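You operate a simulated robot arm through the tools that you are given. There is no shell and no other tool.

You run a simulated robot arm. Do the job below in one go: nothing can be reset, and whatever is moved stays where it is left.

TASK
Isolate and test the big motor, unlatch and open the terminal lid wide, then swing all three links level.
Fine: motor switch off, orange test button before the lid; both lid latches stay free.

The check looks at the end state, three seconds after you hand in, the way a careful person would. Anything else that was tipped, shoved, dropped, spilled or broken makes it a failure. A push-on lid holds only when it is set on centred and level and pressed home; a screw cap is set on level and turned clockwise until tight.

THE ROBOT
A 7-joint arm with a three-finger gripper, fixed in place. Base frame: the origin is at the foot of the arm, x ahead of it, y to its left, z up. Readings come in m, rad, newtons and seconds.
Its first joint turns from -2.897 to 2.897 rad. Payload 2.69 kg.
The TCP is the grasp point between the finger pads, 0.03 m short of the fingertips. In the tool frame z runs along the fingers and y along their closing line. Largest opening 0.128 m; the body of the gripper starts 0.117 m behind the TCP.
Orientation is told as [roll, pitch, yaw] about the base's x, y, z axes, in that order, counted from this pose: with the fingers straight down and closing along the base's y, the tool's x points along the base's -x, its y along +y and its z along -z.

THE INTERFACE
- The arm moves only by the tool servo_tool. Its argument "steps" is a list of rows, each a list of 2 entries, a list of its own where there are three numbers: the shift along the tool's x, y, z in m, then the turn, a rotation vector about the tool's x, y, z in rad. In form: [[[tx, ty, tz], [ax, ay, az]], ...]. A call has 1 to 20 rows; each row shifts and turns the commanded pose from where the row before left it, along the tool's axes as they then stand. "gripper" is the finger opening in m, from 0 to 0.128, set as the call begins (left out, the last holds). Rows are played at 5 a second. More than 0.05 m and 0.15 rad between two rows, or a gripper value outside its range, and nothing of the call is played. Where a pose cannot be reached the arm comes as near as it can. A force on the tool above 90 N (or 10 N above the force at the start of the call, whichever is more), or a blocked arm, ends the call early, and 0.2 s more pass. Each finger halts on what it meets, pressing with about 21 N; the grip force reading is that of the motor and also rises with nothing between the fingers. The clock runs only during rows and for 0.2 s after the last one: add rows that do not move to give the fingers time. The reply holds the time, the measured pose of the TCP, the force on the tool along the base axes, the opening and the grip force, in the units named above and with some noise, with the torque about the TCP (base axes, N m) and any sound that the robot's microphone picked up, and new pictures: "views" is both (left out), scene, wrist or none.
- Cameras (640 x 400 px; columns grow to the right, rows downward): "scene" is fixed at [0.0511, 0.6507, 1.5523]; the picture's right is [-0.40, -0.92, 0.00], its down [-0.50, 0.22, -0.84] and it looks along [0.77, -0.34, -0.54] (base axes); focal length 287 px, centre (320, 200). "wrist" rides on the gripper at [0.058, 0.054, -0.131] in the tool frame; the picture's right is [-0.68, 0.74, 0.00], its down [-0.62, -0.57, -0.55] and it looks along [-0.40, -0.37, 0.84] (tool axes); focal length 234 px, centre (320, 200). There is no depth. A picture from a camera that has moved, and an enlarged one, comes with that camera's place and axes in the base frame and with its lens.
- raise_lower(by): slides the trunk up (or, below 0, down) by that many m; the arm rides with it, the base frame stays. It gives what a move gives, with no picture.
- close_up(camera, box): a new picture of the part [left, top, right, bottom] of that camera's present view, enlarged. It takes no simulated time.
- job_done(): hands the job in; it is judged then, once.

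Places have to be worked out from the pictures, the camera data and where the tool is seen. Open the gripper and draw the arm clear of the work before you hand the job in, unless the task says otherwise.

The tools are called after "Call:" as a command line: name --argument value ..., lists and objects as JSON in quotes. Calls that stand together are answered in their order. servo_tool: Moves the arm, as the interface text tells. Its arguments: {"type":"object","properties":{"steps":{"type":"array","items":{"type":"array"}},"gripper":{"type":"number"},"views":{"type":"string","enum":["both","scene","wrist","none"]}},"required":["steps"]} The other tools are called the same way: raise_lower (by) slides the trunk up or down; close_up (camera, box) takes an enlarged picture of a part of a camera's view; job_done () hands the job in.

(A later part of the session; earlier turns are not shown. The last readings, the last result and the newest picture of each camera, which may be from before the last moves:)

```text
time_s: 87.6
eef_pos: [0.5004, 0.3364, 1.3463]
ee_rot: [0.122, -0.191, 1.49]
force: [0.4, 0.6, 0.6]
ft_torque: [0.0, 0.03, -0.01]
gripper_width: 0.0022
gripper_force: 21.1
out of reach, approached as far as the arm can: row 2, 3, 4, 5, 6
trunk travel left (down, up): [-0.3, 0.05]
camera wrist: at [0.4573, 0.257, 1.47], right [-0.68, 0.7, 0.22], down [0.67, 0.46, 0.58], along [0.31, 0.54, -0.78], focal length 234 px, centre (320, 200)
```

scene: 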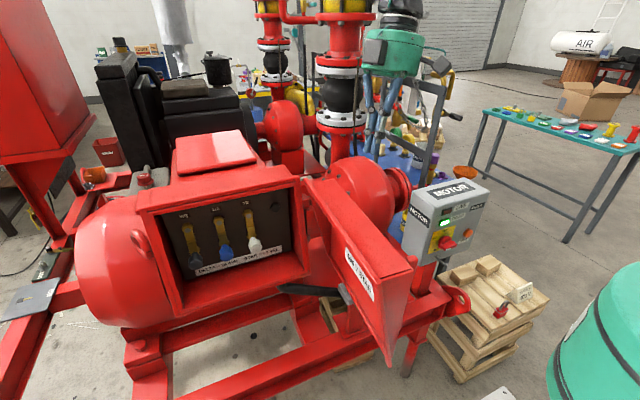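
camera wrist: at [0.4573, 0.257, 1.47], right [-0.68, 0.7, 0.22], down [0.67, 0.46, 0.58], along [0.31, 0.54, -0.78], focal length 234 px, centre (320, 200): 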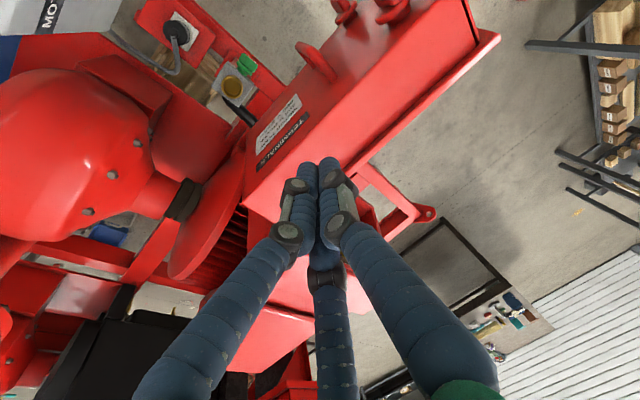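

The tool is nearly vertical. Move over the top of the lid to its inner (+y) side.

Call:
servo_tool --steps '[[[-0.0355, 0.0178, 0.0112], [0, 0, 0]], [[-0.0355, 0.0178, 0.0112], [0, 0, 0]], [[-0.0355, 0.0178, 0.0112], [0, 0, 0]], [[-0.0355, 0.0178, 0.0112], [0, 0, 0]], [[-0.0355, 0.0178, 0.0112], [0, 0, 0]], [[0, 0, 0], [0, 0, 0]]]'

```text
time_s: 89.0
eef_pos: [0.421, 0.5289, 1.3356]
ee_rot: [0.125, -0.194, 1.492]
force: [0.0, 0.0, 0.2]
ft_torque: [-0.06, 0.02, 0.01]
gripper_width: 0.0024
gripper_force: 20.4
trunk travel left (down, up): [-0.3, 0.05]
camera wrist: at [0.3781, 0.4481, 1.4597], right [-0.68, 0.7, 0.22], down [0.67, 0.46, 0.58], along [0.31, 0.54, -0.78], focal length 234 px, centre (320, 200)
```

scene: 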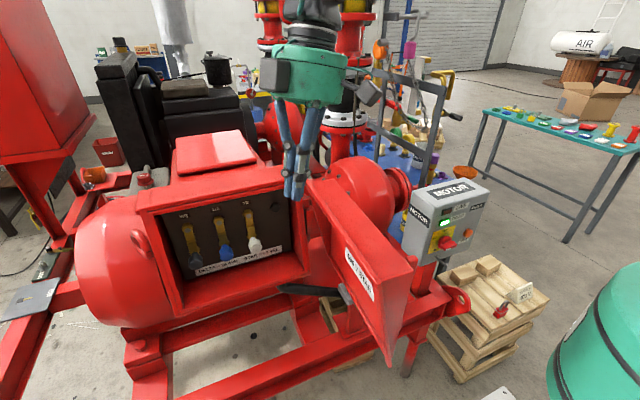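
wrist: 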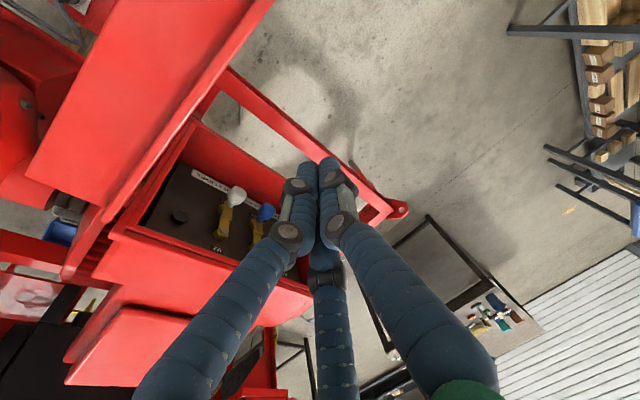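

Clear view of the box interior and the open lid edge. Lower the closed fingers beside the lid's inner rim, then push it outward along its arc.

Call:
servo_tool --steps '[[[0.0071, -0.0045, 0.0365], [0, 0, 0]], [[0.0071, -0.0045, 0.0365], [0, 0, 0]], [[0.0071, -0.0045, 0.0365], [0, 0, 0]], [[0.0071, -0.0045, 0.0365], [0, 0, 0]], [[0, 0, 0], [0, 0, 0]]]'

```text
time_s: 90.2
eef_pos: [0.4191, 0.53, 1.1861]
ee_rot: [0.124, -0.192, 1.492]
force: [-0.5, 0.4, 0.8]
ft_torque: [-0.03, 0.0, 0.0]
gripper_width: 0.0022
gripper_force: 20.8
trunk travel left (down, up): [-0.3, 0.05]
camera wrist: at [0.3761, 0.4478, 1.3099], right [-0.68, 0.7, 0.22], down [0.67, 0.46, 0.58], along [0.31, 0.54, -0.78], focal length 234 px, centre (320, 200)
```

scene: 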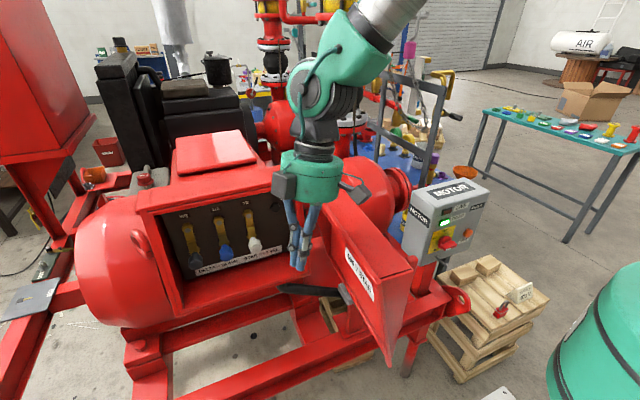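
wrist: 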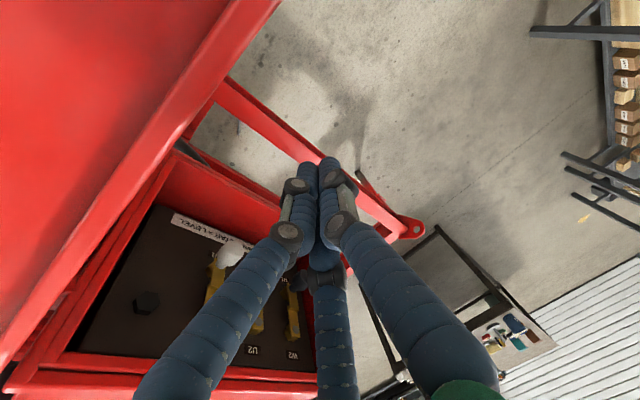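

Now push in −y: approach quickly to near the rim, then slower steps along the arc.

Call:
servo_tool --steps '[[[0.0343, -0.002, -0.0069], [0, 0, 0]], [[0.0294, -0.0017, -0.0059], [0, 0, 0]], [[0.0133, -0.0013, -0.0027], [0, 0, 0]], [[0.0133, -0.0013, -0.0027], [0, 0, 0]], [[0.0133, -0.0013, -0.0027], [0, 0, 0]], [[0.0133, -0.0013, -0.0027], [0, 0, 0]], [[0.0133, -0.0013, -0.0027], [0, 0, 0]], [[0, 0, 0], [0, 0, 0]]]'

```text
time_s: 92.0
eef_pos: [0.4228, 0.3943, 1.1854]
ee_rot: [0.124, -0.192, 1.492]
force: [-0.3, 0.6, 0.6]
ft_torque: [-0.01, -0.03, -0.01]
gripper_width: 0.0021
gripper_force: 20.6
trunk travel left (down, up): [-0.3, 0.05]
camera wrist: at [0.3798, 0.314, 1.3102], right [-0.68, 0.7, 0.22], down [0.67, 0.46, 0.58], along [0.31, 0.54, -0.78], focal length 234 px, centre (320, 200)
```

scene: 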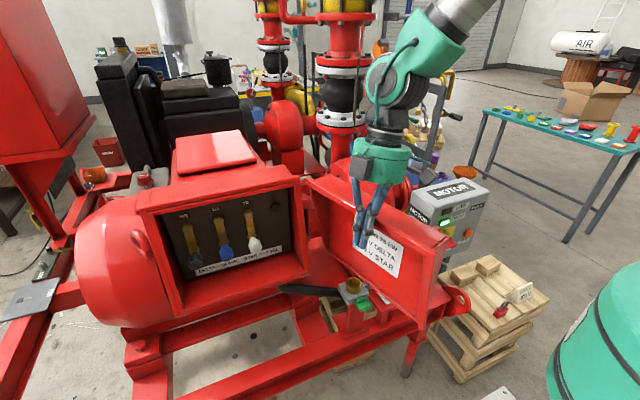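
wrist: 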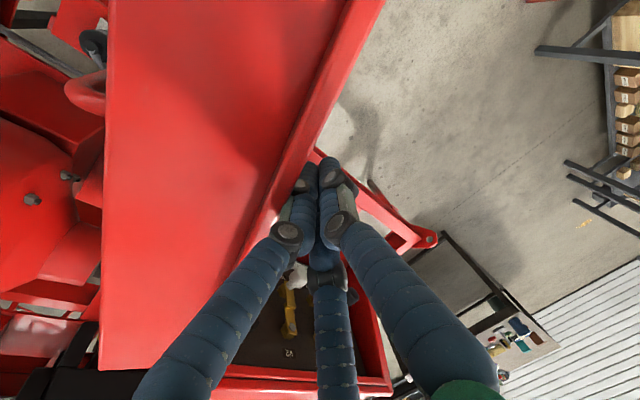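

The lid moves freely, now about 108°. Push on to roughly 120–125°.

Call:
servo_tool --steps '[[[0.0132, -0.0051, -0.0032], [0, 0, 0]], [[0.0132, -0.0051, -0.0032], [0, 0, 0]], [[0.0132, -0.0051, -0.0032], [0, 0, 0]], [[0.0132, -0.0051, -0.0032], [0, 0, 0]], [[0, 0, 0], [0, 0, 0]]]'

Call:
close_up --camera "scene" --box '[280, 140, 500, 360]'

```text
time_s: 92.8
eef_pos: [0.4308, 0.3711, 1.1871]
ee_rot: [0.123, -0.196, 1.494]
force: [-19.8, 55.4, -12.3]
ft_torque: [-0.48, -0.12, 0.14]
gripper_width: 0.0019
gripper_force: 21.1
trunk travel left (down, up): [-0.3, 0.05]
stopped in row 3: the force on the tool passed its limit at 118 N (the readings are from after the stop); the commanded pose is now the measured one
camera wrist: at [0.3868, 0.2901, 1.3105], right [-0.68, 0.7, 0.22], down [0.67, 0.46, 0.59], along [0.31, 0.54, -0.78], focal length 234 px, centre (320, 200)
```

scene: 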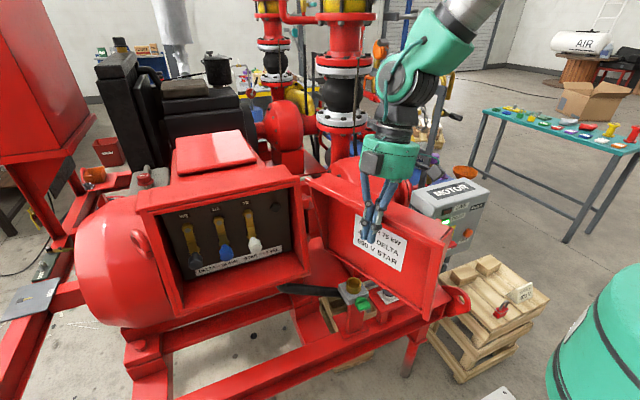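
wrist: 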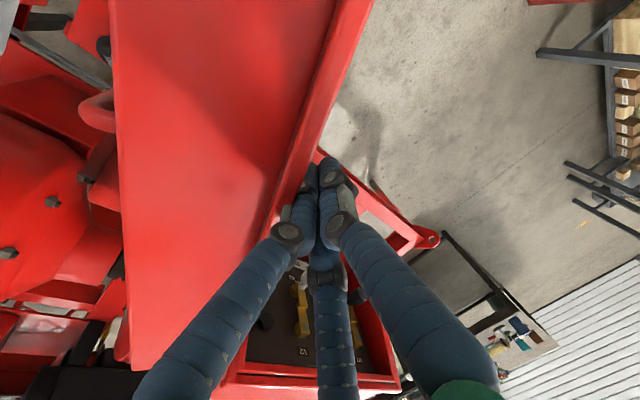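

```text
1.82 times, centred on (390, 250) of scene
camera zoom: at [0.0511, 0.6507, 1.5523], right [-0.4, -0.92, 0.0], down [-0.5, 0.22, -0.84], along [0.77, -0.34, -0.54], focal length 522 px, centre (193, 109)
```

zoom: 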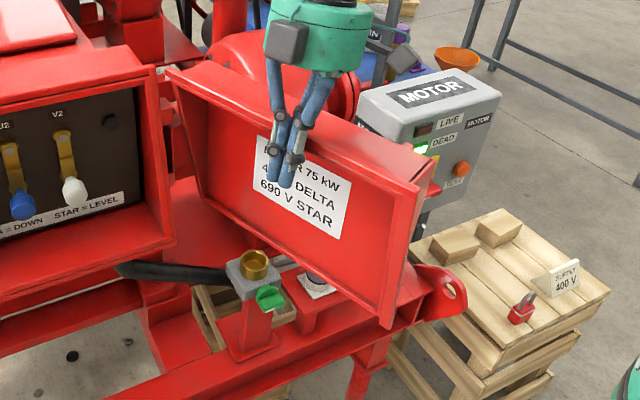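

The lid has hit its hinge stop at about 115° — fully open. Back off from the lid and lift clear, then study the links.

Call:
servo_tool --steps '[[[-0.02, 0.002, 0.004], [0, 0, 0]], [[-0.035, 0.002, 0.007], [0, 0, 0]], [[-0.03, 0.035, 0.0], [0, 0, 0]], [[0, 0.04, -0.02], [0, 0, 0]], [[0, 0.03, -0.03], [0, 0, 0]], [[0, 0, 0], [0, 0, 0]]]'

Call:
close_up --camera "scene" --box '[150, 180, 320, 300]'

Call:
close_up --camera "wrist" --box '[100, 140, 420, 400]'

```text
time_s: 94.2
eef_pos: [0.337, 0.4468, 1.2577]
ee_rot: [0.123, -0.197, 1.495]
force: [0.2, 0.1, 0.8]
ft_torque: [0.0, -0.02, -0.01]
gripper_width: 0.0024
gripper_force: 20.7
trunk travel left (down, up): [-0.3, 0.05]
camera wrist: at [0.2924, 0.3648, 1.3801], right [-0.68, 0.7, 0.22], down [0.67, 0.46, 0.59], along [0.31, 0.55, -0.78], focal length 234 px, centre (320, 200)
```

scene: 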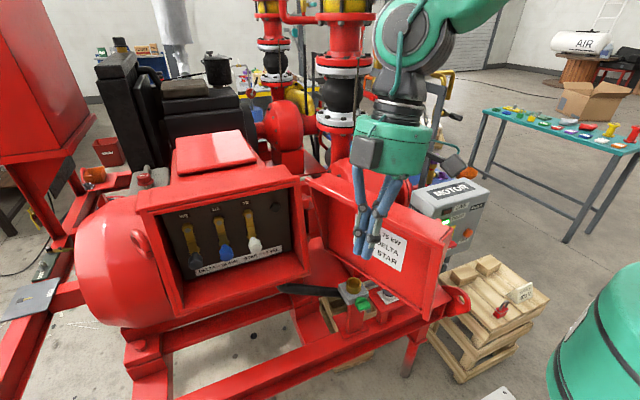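
wrist: 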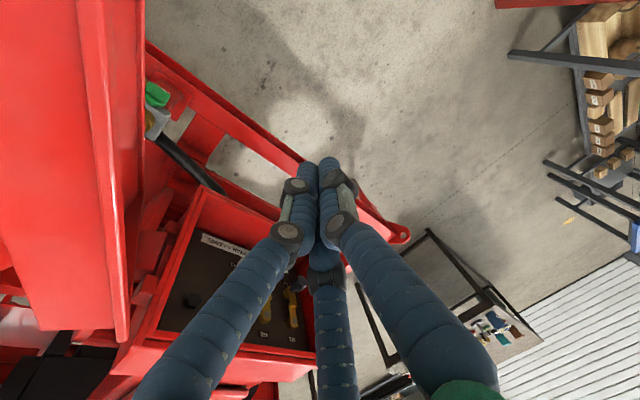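

```text
3.33 times, centred on (235, 240) of scene
camera zoom: at [0.0511, 0.6507, 1.5523], right [-0.4, -0.92, 0.0], down [-0.5, 0.22, -0.84], along [0.77, -0.34, -0.54], focal length 957 px, centre (603, 67)
```

zoom: 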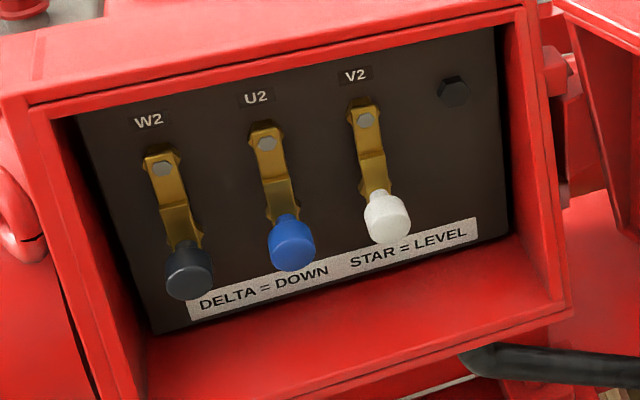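

```text
1.54 times, centred on (260, 270) of wrist
camera zoom: at [0.2924, 0.3648, 1.3801], right [-0.68, 0.7, 0.22], down [0.67, 0.46, 0.59], along [0.31, 0.55, -0.78], focal length 360 px, centre (412, 92)
```

zoom: 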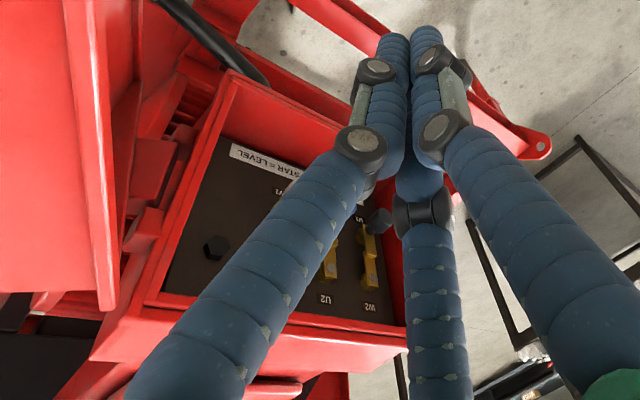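

The three links pivot at y≈0.725/0.654/0.581, z≈1.117 (board x≈0.675), knobs hang ~0.073 below, and they must swing to the right (−y) to level. First reorient: yaw the tool back toward +x while it's high and clear, then shift left.

Call:
servo_tool --gripper 0.0 --steps '[[[0, 0, 0], [0, 0, 0.138]], [[0, 0, 0], [0, 0, 0.138]], [[0, 0, 0], [0, 0, 0.138]], [[0, 0, 0], [0, 0, 0.138]], [[0, 0, 0], [0, 0, 0.138]], [[0, 0, 0], [0, 0, 0.138]], [[0, 0, 0], [0, 0, 0.138]], [[0, 0, 0], [0, 0, 0.138]], [[0, 0, 0], [0, 0, 0.138]], [[0, 0, 0], [0, 0, 0]]]'

```text
time_s: 96.4
eef_pos: [0.3228, 0.427, 1.1883]
ee_rot: [0.239, -0.021, 0.565]
force: [0.6, -0.3, 0.1]
ft_torque: [0.01, -0.01, 0.0]
gripper_width: 0.0023
gripper_force: 21.2
out of reach, approached as far as the arm can: row 6, 7, 8, 9
trunk travel left (down, up): [-0.3, 0.05]
camera wrist: at [0.26, 0.412, 1.329], right [0.19, 0.96, 0.19], down [0.88, -0.25, 0.41], along [0.44, 0.09, -0.89], focal length 234 px, centre (320, 200)
```

scene: 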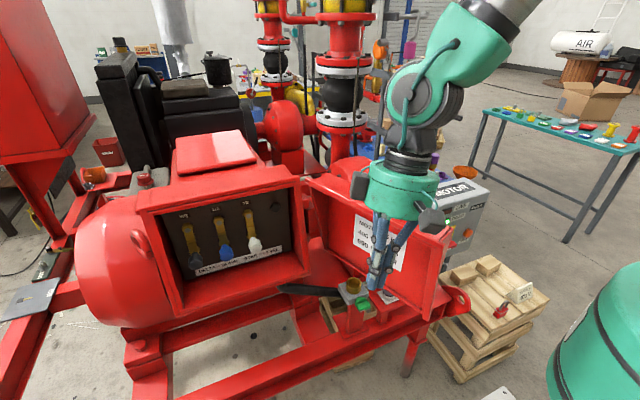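
wrist: 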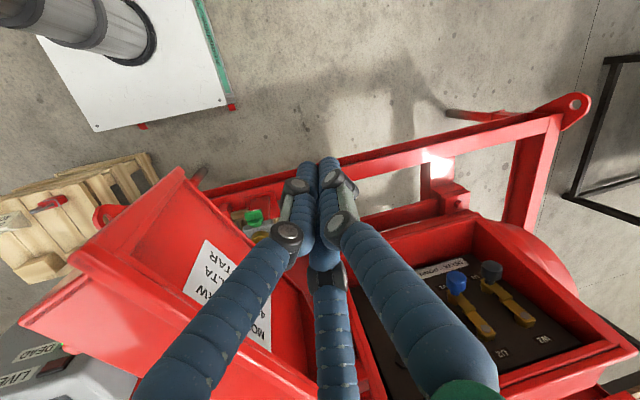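

The wrist ran into a limit partway. Shift to the left and forward (toward the box opening) where it's less folded, and then pitch up.

Call:
servo_tool --steps '[[[-0.0348, 0.0214, -0.0172], [0, 0, 0]], [[-0.0348, 0.0214, -0.0172], [0, 0, 0]], [[-0.0348, 0.0214, -0.0172], [0, 0, 0]], [[-0.0348, 0.0214, -0.0172], [0, 0, 0]], [[0, 0, 0], [0, -0.13, 0]], [[0, 0, 0], [0, -0.13, 0]], [[0, 0, 0], [0, -0.13, 0]], [[0, 0, 0], [0, -0.13, 0]], [[0, 0, 0], [0, 0, 0]]]'

```text
time_s: 98.4
eef_pos: [0.3514, 0.4832, 1.1645]
ee_rot: [0.272, -0.487, 0.441]
force: [0.2, 1.1, 5.4]
ft_torque: [-0.35, 0.22, -0.04]
gripper_width: 0.0022
gripper_force: 22.0
out of reach, approached as far as the arm can: row 1, 2, 3, 4, 7, 8
trunk travel left (down, up): [-0.3, 0.05]
camera wrist: at [0.2393, 0.4481, 1.263], right [0.15, 0.86, 0.49], down [0.63, -0.47, 0.62], along [0.76, 0.21, -0.61], focal length 234 px, centre (320, 200)
```

scene: 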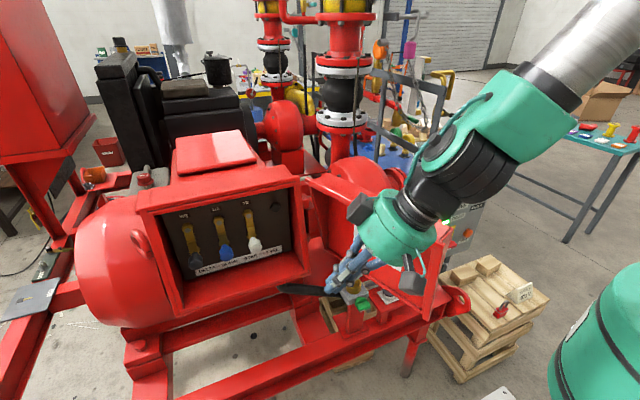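
wrist: 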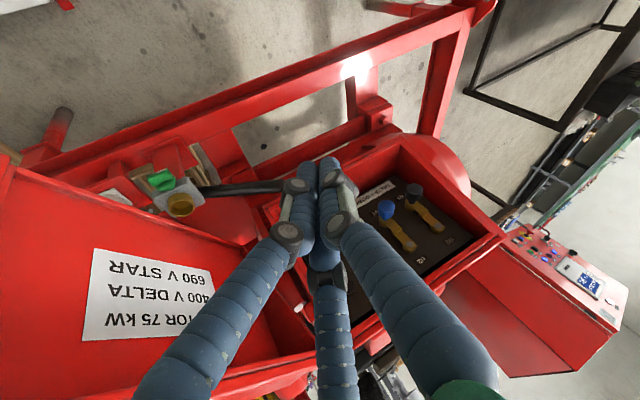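

The arm is in an awkward fold. Let me try moving only to the left (+y) and slightly up in small steps to see what is reachable.

Call:
servo_tool --steps '[[[-0.02, 0.03, 0.0], [0, 0, 0]], [[-0.02, 0.03, 0.0], [0, 0, 0]], [[-0.02, 0.03, 0.0], [0, 0, 0]], [[0, 0, 0], [0, 0, 0]]]'

Call:
close_up --camera "scene" --box '[300, 0, 640, 300]'

```text
time_s: 99.4
eef_pos: [0.3538, 0.5797, 1.2128]
ee_rot: [0.277, -0.522, 0.428]
force: [-0.1, 0.2, -0.1]
ft_torque: [-0.04, 0.03, 0.01]
gripper_width: 0.0022
gripper_force: 21.4
trunk travel left (down, up): [-0.3, 0.05]
camera wrist: at [0.2378, 0.5441, 1.3074], right [0.15, 0.85, 0.51], down [0.6, -0.49, 0.63], along [0.78, 0.22, -0.58], focal length 234 px, centre (320, 200)
```

scene: 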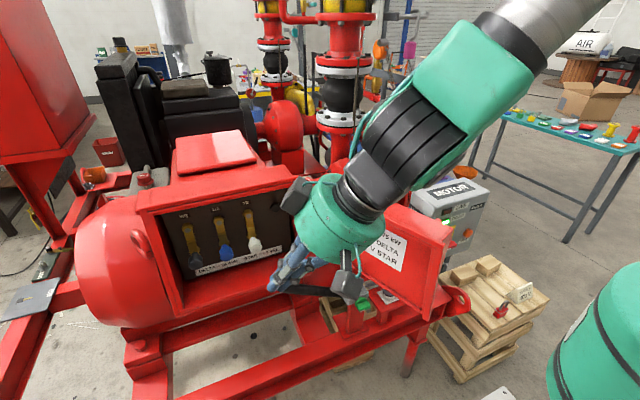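
wrist: 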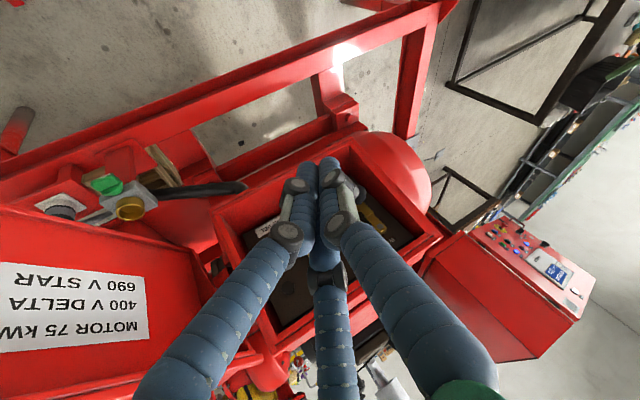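

```text
1.33 times, centred on (470, 150) of scene
camera zoom: at [0.0511, 0.6507, 1.5523], right [-0.4, -0.92, 0.0], down [-0.5, 0.22, -0.84], along [0.77, -0.34, -0.54], focal length 383 px, centre (120, 267)
```

zoom: 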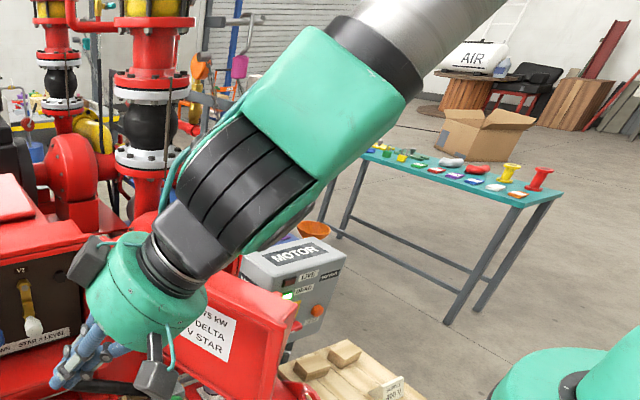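

That worked: the hand is now left of the lid, pointing at the box. Lower the trunk so the shoulder is near the links' height, then level out the tool.

Call:
raise_lower --by -0.2

Call:
servo_tool --steps '[[[0, 0, 0], [0.138, 0, 0]], [[0, 0, 0], [0.138, 0, 0]], [[0, 0, 0], [0, -0.122, 0]], [[0, 0, 0], [0, -0.122, 0]], [[0, 0, 0], [0, -0.122, 0]], [[0, 0, 0], [0, -0.122, 0]], [[0, 0, 0], [0, 0, 0]]]'

```text
time_s: 101.6
eef_pos: [0.3521, 0.5795, 1.0136]
ee_rot: [0.274, -0.523, 0.429]
force: [-0.3, 0.1, -0.2]
ft_torque: [-0.01, -0.01, 0.01]
gripper_width: 0.0024
gripper_force: 20.4
trunk travel left (down, up): [-0.1, 0.25]
```

```text
time_s: 103.2
eef_pos: [0.3535, 0.5807, 1.0143]
ee_rot: [0.0, -1.011, 0.428]
force: [-0.1, 0.5, 0.0]
ft_torque: [-0.02, 0.01, -0.01]
gripper_width: 0.0023
gripper_force: 20.8
trunk travel left (down, up): [-0.1, 0.25]
camera wrist: at [0.2024, 0.5694, 1.0348], right [0.02, 0.82, 0.57], down [0.11, -0.57, 0.81], along [0.99, 0.05, -0.1], focal length 234 px, centre (320, 200)
```

scene: 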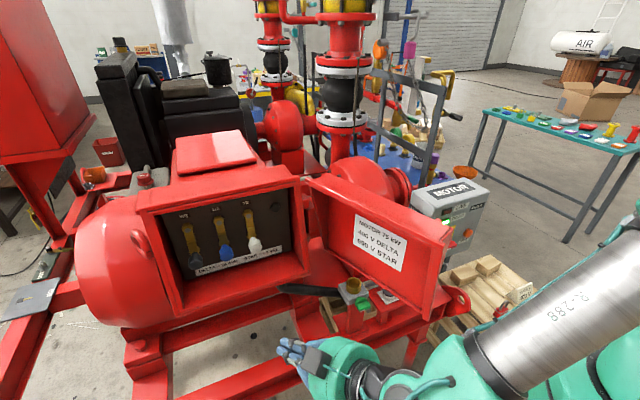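
wrist: 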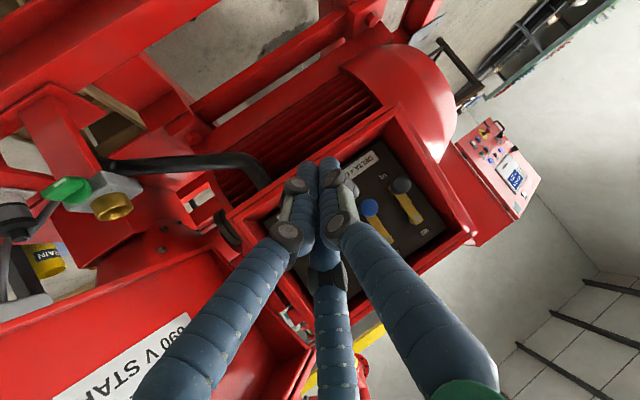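

Tool is level-ish at yaw 24°, tilt 32°. Adjust to about yaw 15°, tilt 27°, open the fingers, and move to a standoff in front of the links.

Call:
servo_tool --gripper 0.128 --steps '[[[0, 0, 0], [0.07, 0, 0.044]], [[0, 0, 0], [0.07, 0, 0.044]], [[0, 0, 0], [0, -0.09, 0]], [[0.005, 0.005, 0.04], [0, 0, 0]], [[0.005, 0.005, 0.04], [0, 0, 0]], [[0.005, 0.005, 0.04], [0, 0, 0]], [[0, 0, 0], [0, 0, 0]]]'

Call:
close_up --camera "wrist" --box '[200, 60, 480, 280]'

Call:
close_up --camera "scene" --box '[150, 180, 320, 320]'

```text
time_s: 104.8
eef_pos: [0.4461, 0.6192, 0.9429]
ee_rot: [0.0, -1.101, 0.265]
force: [-0.1, 0.2, 0.0]
ft_torque: [0.01, 0.03, -0.02]
gripper_width: 0.1279
gripper_force: 0.0
trunk travel left (down, up): [-0.1, 0.25]
camera wrist: at [0.2954, 0.634, 0.9519], right [0.1, 0.79, 0.6], down [-0.06, -0.6, 0.8], along [0.99, -0.12, -0.02], focal length 234 px, centre (320, 200)
```

scene: 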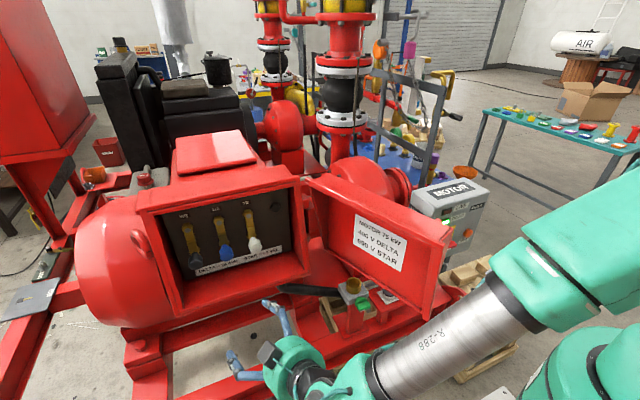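
wrist: 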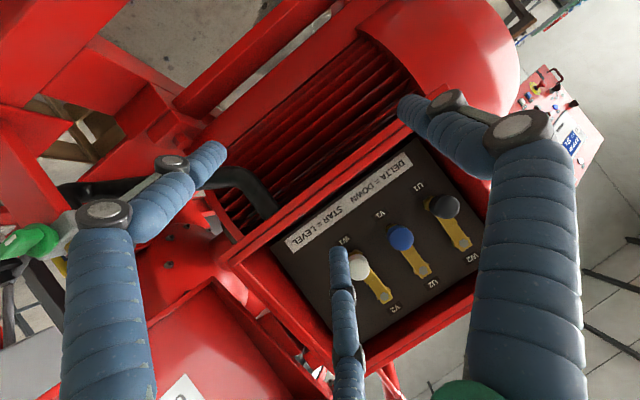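

```text
1.82 times, centred on (340, 170) of wrist
camera zoom: at [0.2954, 0.634, 0.9519], right [0.1, 0.79, 0.6], down [-0.06, -0.6, 0.8], along [0.99, -0.12, -0.02], focal length 426 px, centre (284, 254)
```

zoom: 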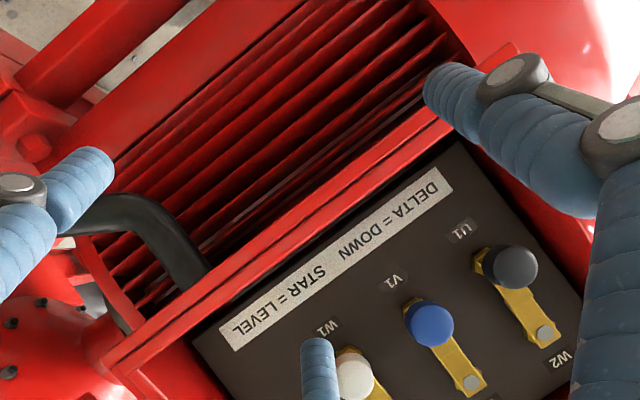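

```text
2.86 times, centred on (235, 250) of scene
camera zoom: at [0.0511, 0.6507, 1.5523], right [-0.4, -0.92, 0.0], down [-0.5, 0.22, -0.84], along [0.77, -0.34, -0.54], focal length 820 px, centre (563, 57)
```

zoom: 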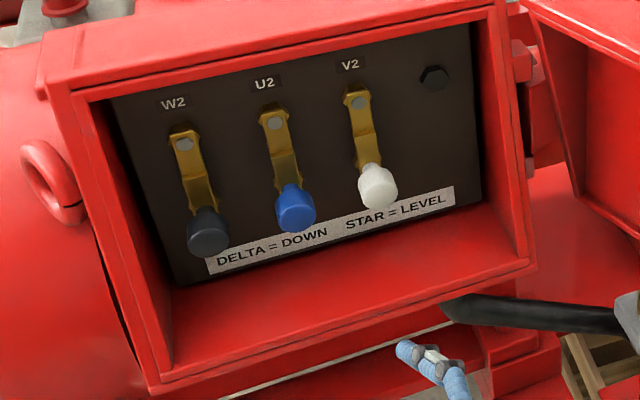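

Very clear view. Knob fronts are at x≈0.622: white (0.582,1.052), blue (0.653,1.053), grey (0.725,1.054), pivots at z≈1.124. I'll bring finger C's tip to the gap just left of the white knob.

Call:
servo_tool --steps '[[[-0.0284, 0, 0.0143], [0, 0, 0]], [[-0.0284, 0, 0.0143], [0, 0, 0]], [[-0.0284, 0, 0.0143], [0, 0, 0]], [[-0.0131, -0.0079, 0.0258], [0, 0, 0]], [[0, 0, 0], [0, 0, 0]]]'

Call:
close_up --camera "wrist" --box '[240, 140, 460, 320]'

Call:
close_up --camera "scene" --box '[150, 190, 310, 310]'

```text
time_s: 106.0
eef_pos: [0.5521, 0.641, 1.0019]
ee_rot: [-0.001, -1.103, 0.262]
force: [-0.1, 0.1, 0.3]
ft_torque: [0.0, -0.01, -0.01]
gripper_width: 0.1282
gripper_force: 0.1
trunk travel left (down, up): [-0.1, 0.25]
camera wrist: at [0.4001, 0.6539, 1.0099], right [0.1, 0.79, 0.6], down [-0.06, -0.6, 0.8], along [0.99, -0.12, -0.02], focal length 234 px, centre (320, 200)
```

scene: 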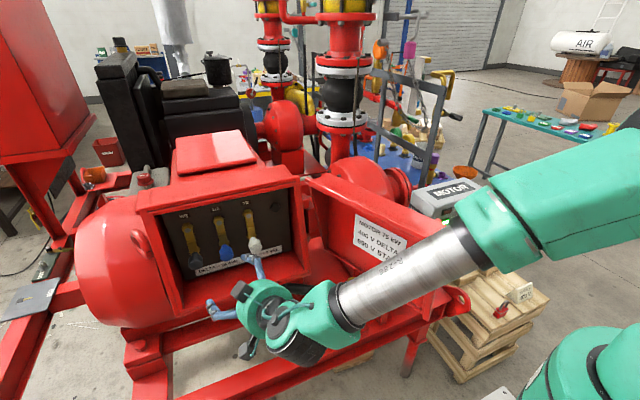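
wrist: 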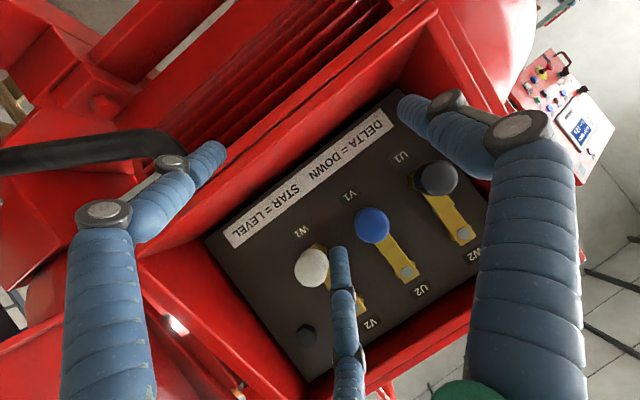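

```text
2.22 times, centred on (350, 230) of wrist
camera zoom: at [0.4001, 0.6539, 1.0099], right [0.1, 0.79, 0.6], down [-0.06, -0.6, 0.8], along [0.99, -0.12, -0.02], focal length 520 px, centre (253, 133)
```

zoom: 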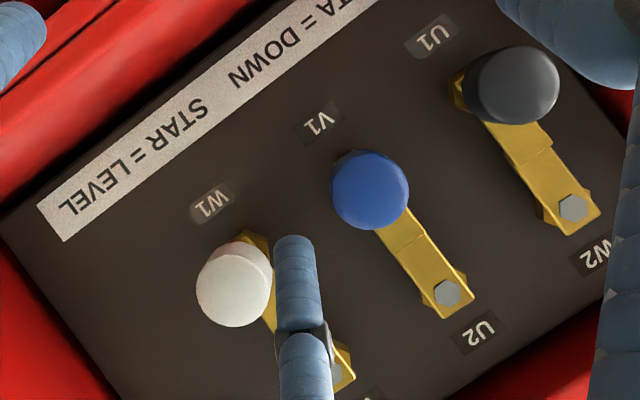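

```text
3.33 times, centred on (230, 250) of scene
camera zoom: at [0.0511, 0.6507, 1.5523], right [-0.4, -0.92, 0.0], down [-0.5, 0.22, -0.84], along [0.77, -0.34, -0.54], focal length 957 px, centre (620, 33)
```

zoom: 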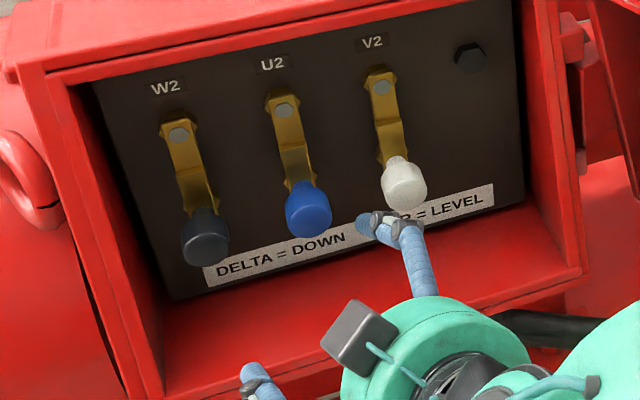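

Finger C is in the gap left of the white knob. Move in ~2.7 cm and begin pushing right along the link's arc.

Call:
servo_tool --steps '[[[-0.0118, -0.0071, 0.0232], [0, 0, 0]], [[0.0045, -0.0128, -0.0016], [0, 0, 0]], [[0.0045, -0.0128, -0.0016], [0, 0, 0]], [[0.001, -0.0097, -0.0025], [0, 0, 0]], [[0, 0, 0], [0, 0, 0]]]'

Call:
close_up --camera "wrist" --box '[240, 140, 460, 320]'

Call:
close_up --camera "scene" --box '[150, 190, 310, 310]'

```text
time_s: 107.2
eef_pos: [0.5777, 0.6031, 0.9955]
ee_rot: [0.001, -1.101, 0.263]
force: [0.9, -0.4, -0.3]
ft_torque: [0.0, 0.03, 0.01]
gripper_width: 0.1279
gripper_force: 0.1
trunk travel left (down, up): [-0.1, 0.25]
camera wrist: at [0.4268, 0.6177, 1.0041], right [0.1, 0.79, 0.6], down [-0.06, -0.6, 0.8], along [0.99, -0.12, -0.02], focal length 234 px, centre (320, 200)
```

scene: 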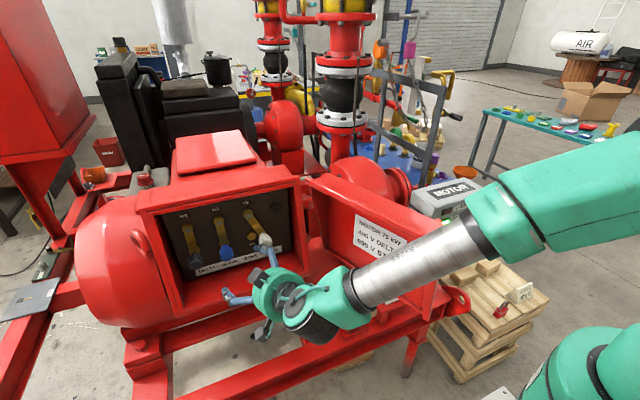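
wrist: 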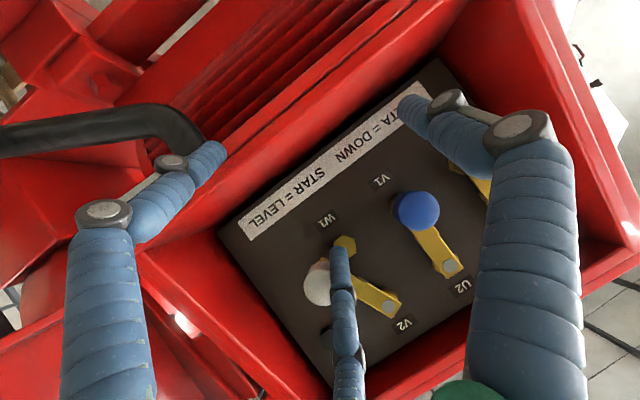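

```text
2.22 times, centred on (350, 230) of wrist
camera zoom: at [0.4268, 0.6177, 1.0041], right [0.1, 0.79, 0.6], down [-0.06, -0.6, 0.8], along [0.99, -0.12, -0.02], focal length 520 px, centre (253, 133)
```

zoom: 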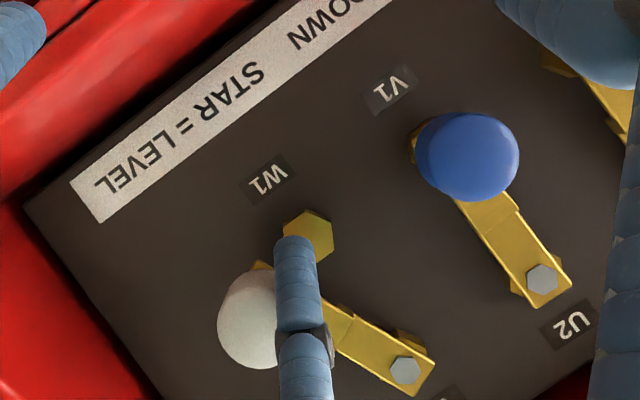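

```text
3.33 times, centred on (230, 250) of scene
camera zoom: at [0.0511, 0.6507, 1.5523], right [-0.4, -0.92, 0.0], down [-0.5, 0.22, -0.84], along [0.77, -0.34, -0.54], focal length 957 px, centre (620, 33)
```

zoom: 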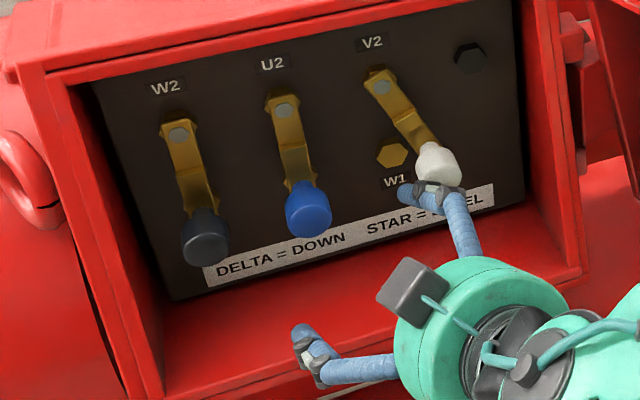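

The V2 link swings freely, about 27° now. Continue along the arc.

Call:
servo_tool --steps '[[[0.001, -0.0097, -0.0025], [0, 0, 0]], [[-0.0015, -0.0093, -0.0036], [0, 0, 0]], [[-0.0015, -0.0093, -0.0036], [0, 0, 0]], [[-0.0037, -0.0083, -0.0044], [0, 0, 0]], [[-0.0037, -0.0083, -0.0044], [0, 0, 0]], [[0, 0, 0], [0, 0, 0]]]' --views "none"

Call:
close_up --camera "wrist" --box '[240, 140, 460, 320]'

Call:
close_up --camera "scene" --box '[150, 190, 310, 310]'

```text
time_s: 108.6
eef_pos: [0.5772, 0.5572, 1.0133]
ee_rot: [0.0, -1.102, 0.263]
force: [-0.4, -0.4, -1.0]
ft_torque: [0.02, -0.03, -0.03]
gripper_width: 0.1276
gripper_force: 0.1
trunk travel left (down, up): [-0.1, 0.25]
```

```text
2.22 times, centred on (350, 230) of wrist
camera zoom: at [0.4253, 0.5709, 1.0219], right [0.1, 0.79, 0.6], down [-0.06, -0.6, 0.8], along [0.99, -0.12, -0.02], focal length 520 px, centre (253, 133)
```

zoom: 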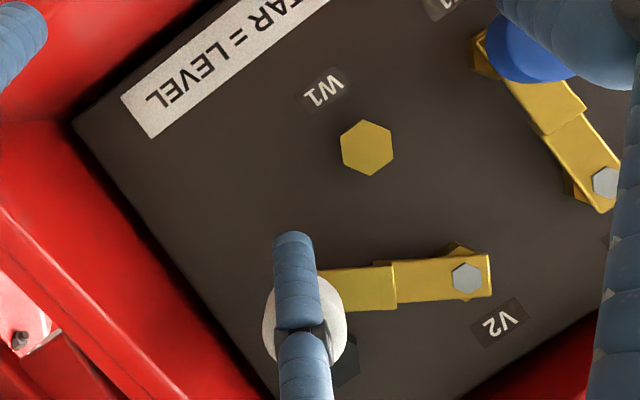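

```text
3.33 times, centred on (230, 250) of scene
camera zoom: at [0.0511, 0.6507, 1.5523], right [-0.4, -0.92, 0.0], down [-0.5, 0.22, -0.84], along [0.77, -0.34, -0.54], focal length 957 px, centre (620, 33)
```

zoom: 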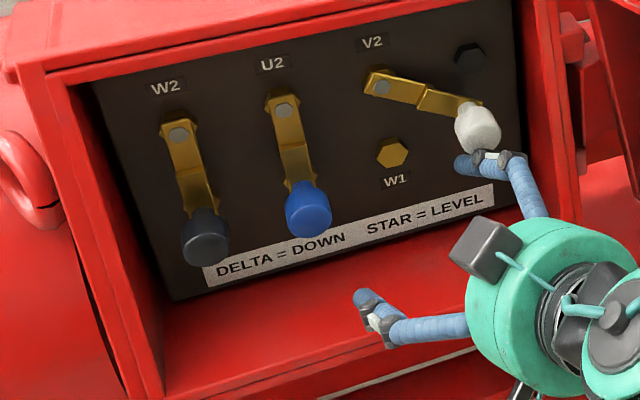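

About 60°. Next push mostly upward to bring it level with the star bolt.

Call:
servo_tool --steps '[[[-0.0057, -0.0067, -0.0049], [0, 0, 0]], [[-0.0057, -0.0067, -0.0049], [0, 0, 0]], [[-0.0073, -0.0046, -0.0051], [0, 0, 0]], [[0, 0, 0], [0, 0, 0]]]' --views "none"

Call:
close_up --camera "wrist" --box '[240, 140, 460, 320]'

Call:
close_up --camera "scene" --box '[150, 190, 310, 310]'

```text
time_s: 109.6
eef_pos: [0.5774, 0.5378, 1.0354]
ee_rot: [0.0, -1.1, 0.264]
force: [-1.7, -0.5, -0.5]
ft_torque: [0.05, 0.01, -0.01]
gripper_width: 0.1284
gripper_force: 0.0
trunk travel left (down, up): [-0.1, 0.25]
```

```text
2.22 times, centred on (350, 230) of wrist
camera zoom: at [0.4259, 0.5523, 1.0447], right [0.1, 0.79, 0.6], down [-0.06, -0.6, 0.8], along [0.99, -0.12, -0.02], focal length 520 px, centre (253, 133)
```

zoom: 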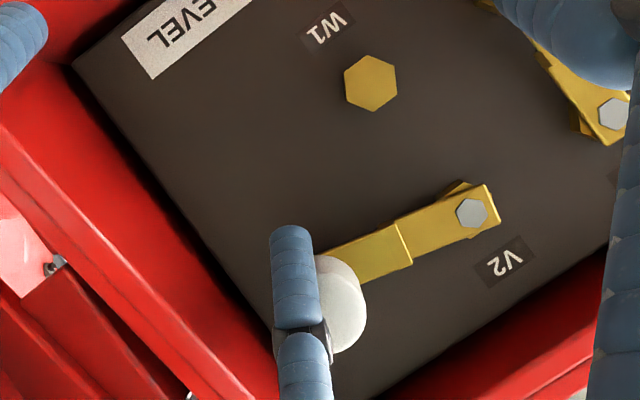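

```text
3.33 times, centred on (230, 250) of scene
camera zoom: at [0.0511, 0.6507, 1.5523], right [-0.4, -0.92, 0.0], down [-0.5, 0.22, -0.84], along [0.77, -0.34, -0.54], focal length 957 px, centre (620, 33)
```

zoom: 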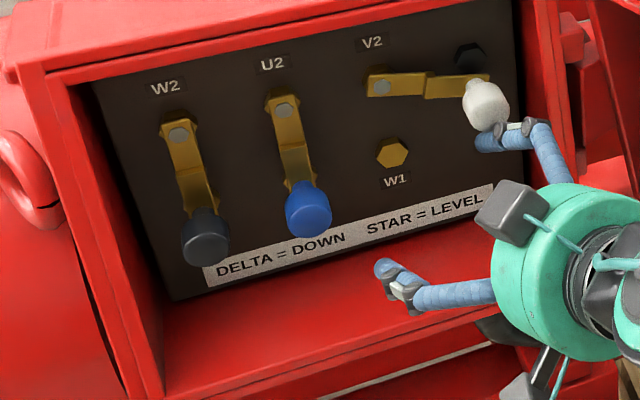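

About 75°. Finger is directly below the knob; push up another 1.5 cm.

Call:
servo_tool --steps '[[[-0.0066, -0.001, -0.0036], [0, 0, 0]], [[-0.0066, -0.001, -0.0036], [0, 0, 0]], [[0, 0, 0], [0, 0, 0]]]' --views "none"

Call:
close_up --camera "wrist" --box '[240, 140, 460, 320]'

Call:
close_up --camera "scene" --box '[150, 190, 310, 310]'

```text
time_s: 110.4
eef_pos: [0.578, 0.5373, 1.0521]
ee_rot: [-0.001, -1.101, 0.263]
force: [-1.6, 0.8, -0.6]
ft_torque: [0.01, -0.06, -0.04]
gripper_width: 0.1287
gripper_force: 0.1
trunk travel left (down, up): [-0.1, 0.25]
```

```text
2.22 times, centred on (350, 230) of wrist
camera zoom: at [0.4261, 0.5509, 1.0603], right [0.1, 0.79, 0.6], down [-0.06, -0.6, 0.8], along [0.99, -0.12, -0.02], focal length 520 px, centre (253, 133)
```

zoom: 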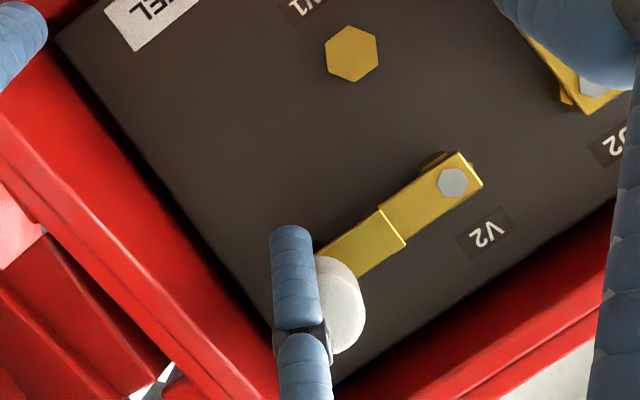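

```text
3.33 times, centred on (230, 250) of scene
camera zoom: at [0.0511, 0.6507, 1.5523], right [-0.4, -0.92, 0.0], down [-0.5, 0.22, -0.84], along [0.77, -0.34, -0.54], focal length 957 px, centre (620, 33)
```

zoom: 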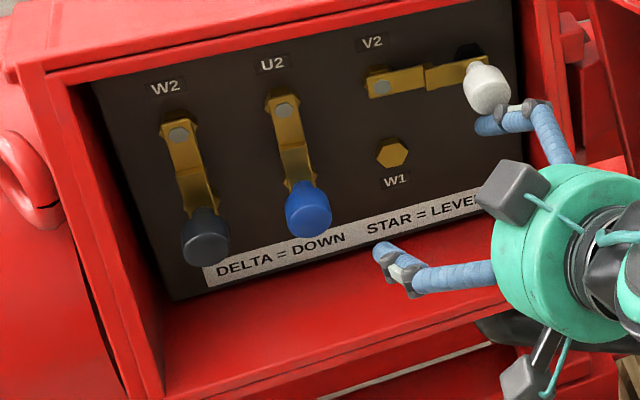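

About 84°. A few more millimetres up until it seats.

Call:
servo_tool --steps '[[[-0.0047, 0, -0.0024], [0, 0, 0]], [[-0.0038, 0, -0.002], [0, 0, 0]], [[0, 0, 0], [0, 0, 0]]]' --views "none"

Call:
close_up --camera "wrist" --box '[240, 140, 460, 320]'

Call:
close_up --camera "scene" --box '[150, 190, 310, 310]'

```text
time_s: 111.2
eef_pos: [0.5794, 0.5366, 1.0613]
ee_rot: [0.001, -1.101, 0.263]
force: [-1.2, 0.7, -0.5]
ft_torque: [-0.01, -0.02, -0.04]
gripper_width: 0.1287
gripper_force: 0.0
trunk travel left (down, up): [-0.1, 0.25]
```

```text
2.22 times, centred on (350, 230) of wrist
camera zoom: at [0.4261, 0.551, 1.0703], right [0.1, 0.79, 0.6], down [-0.06, -0.6, 0.8], along [0.99, -0.12, -0.02], focal length 520 px, centre (253, 133)
```

zoom: 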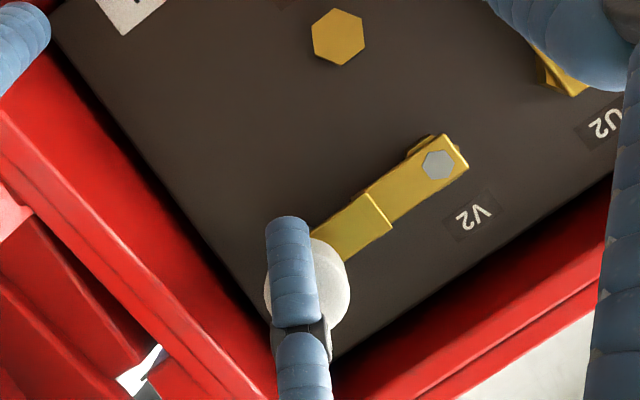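

```text
3.33 times, centred on (230, 250) of scene
camera zoom: at [0.0511, 0.6507, 1.5523], right [-0.4, -0.92, 0.0], down [-0.5, 0.22, -0.84], along [0.77, -0.34, -0.54], focal length 957 px, centre (620, 33)
```

zoom: 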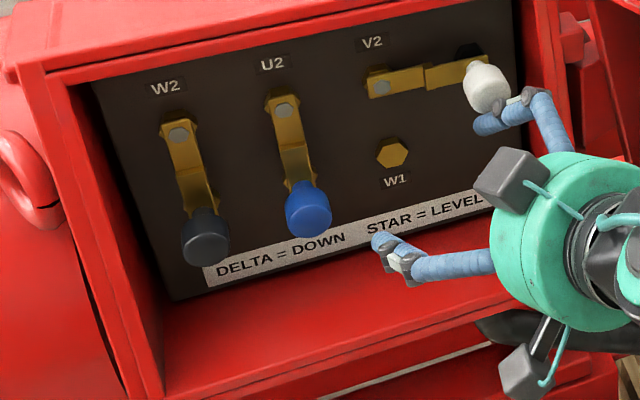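

The V2 link is level (about 90°) and stays put. Withdraw the finger downward and straight out.

Call:
servo_tool --steps '[[[0.0107, 0, 0.0054], [0, 0, 0]], [[0.0175, 0.0105, -0.0344], [0, 0, 0]], [[0.0175, 0.0105, -0.0344], [0, 0, 0]], [[0, 0, 0], [0, 0, 0]]]'

Call:
close_up --camera "wrist" --box '[220, 120, 500, 340]'

Call:
close_up --camera "scene" --box '[150, 190, 310, 310]'

```text
time_s: 112.2
eef_pos: [0.4976, 0.5368, 1.0489]
ee_rot: [0.0, -1.1, 0.263]
force: [0.1, 0.7, 1.0]
ft_torque: [0.02, 0.01, -0.01]
gripper_width: 0.1282
gripper_force: 0.0
trunk travel left (down, up): [-0.1, 0.25]
camera wrist: at [0.3454, 0.5507, 1.057], right [0.1, 0.79, 0.6], down [-0.06, -0.6, 0.8], along [0.99, -0.12, -0.02], focal length 234 px, centre (320, 200)
```

scene: 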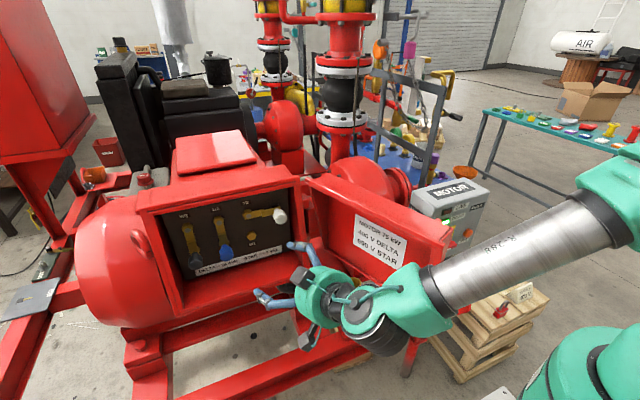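
wrist: 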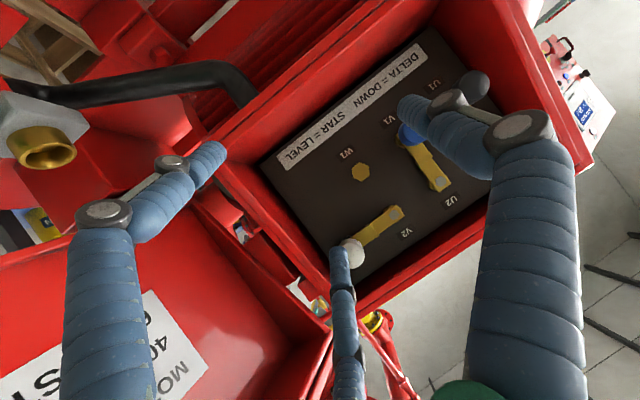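

```text
1.82 times, centred on (360, 230) of wrist
camera zoom: at [0.3454, 0.5507, 1.057], right [0.1, 0.79, 0.6], down [-0.06, -0.6, 0.8], along [0.99, -0.12, -0.02], focal length 426 px, centre (247, 146)
```

zoom: 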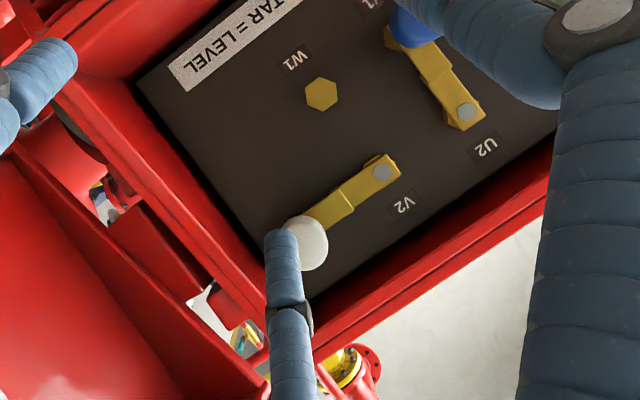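

```text
3.33 times, centred on (230, 250) of scene
camera zoom: at [0.0511, 0.6507, 1.5523], right [-0.4, -0.92, 0.0], down [-0.5, 0.22, -0.84], along [0.77, -0.34, -0.54], focal length 957 px, centre (620, 33)
```

zoom: 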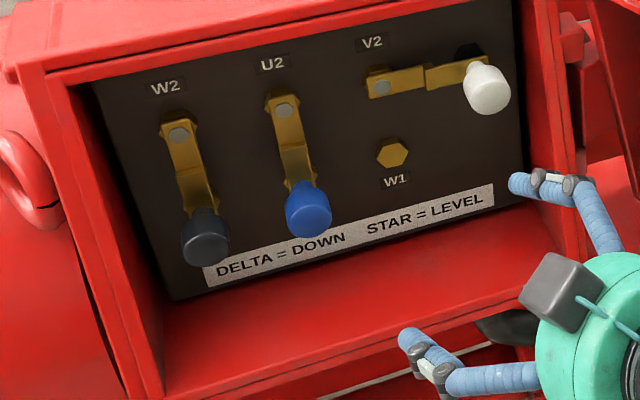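

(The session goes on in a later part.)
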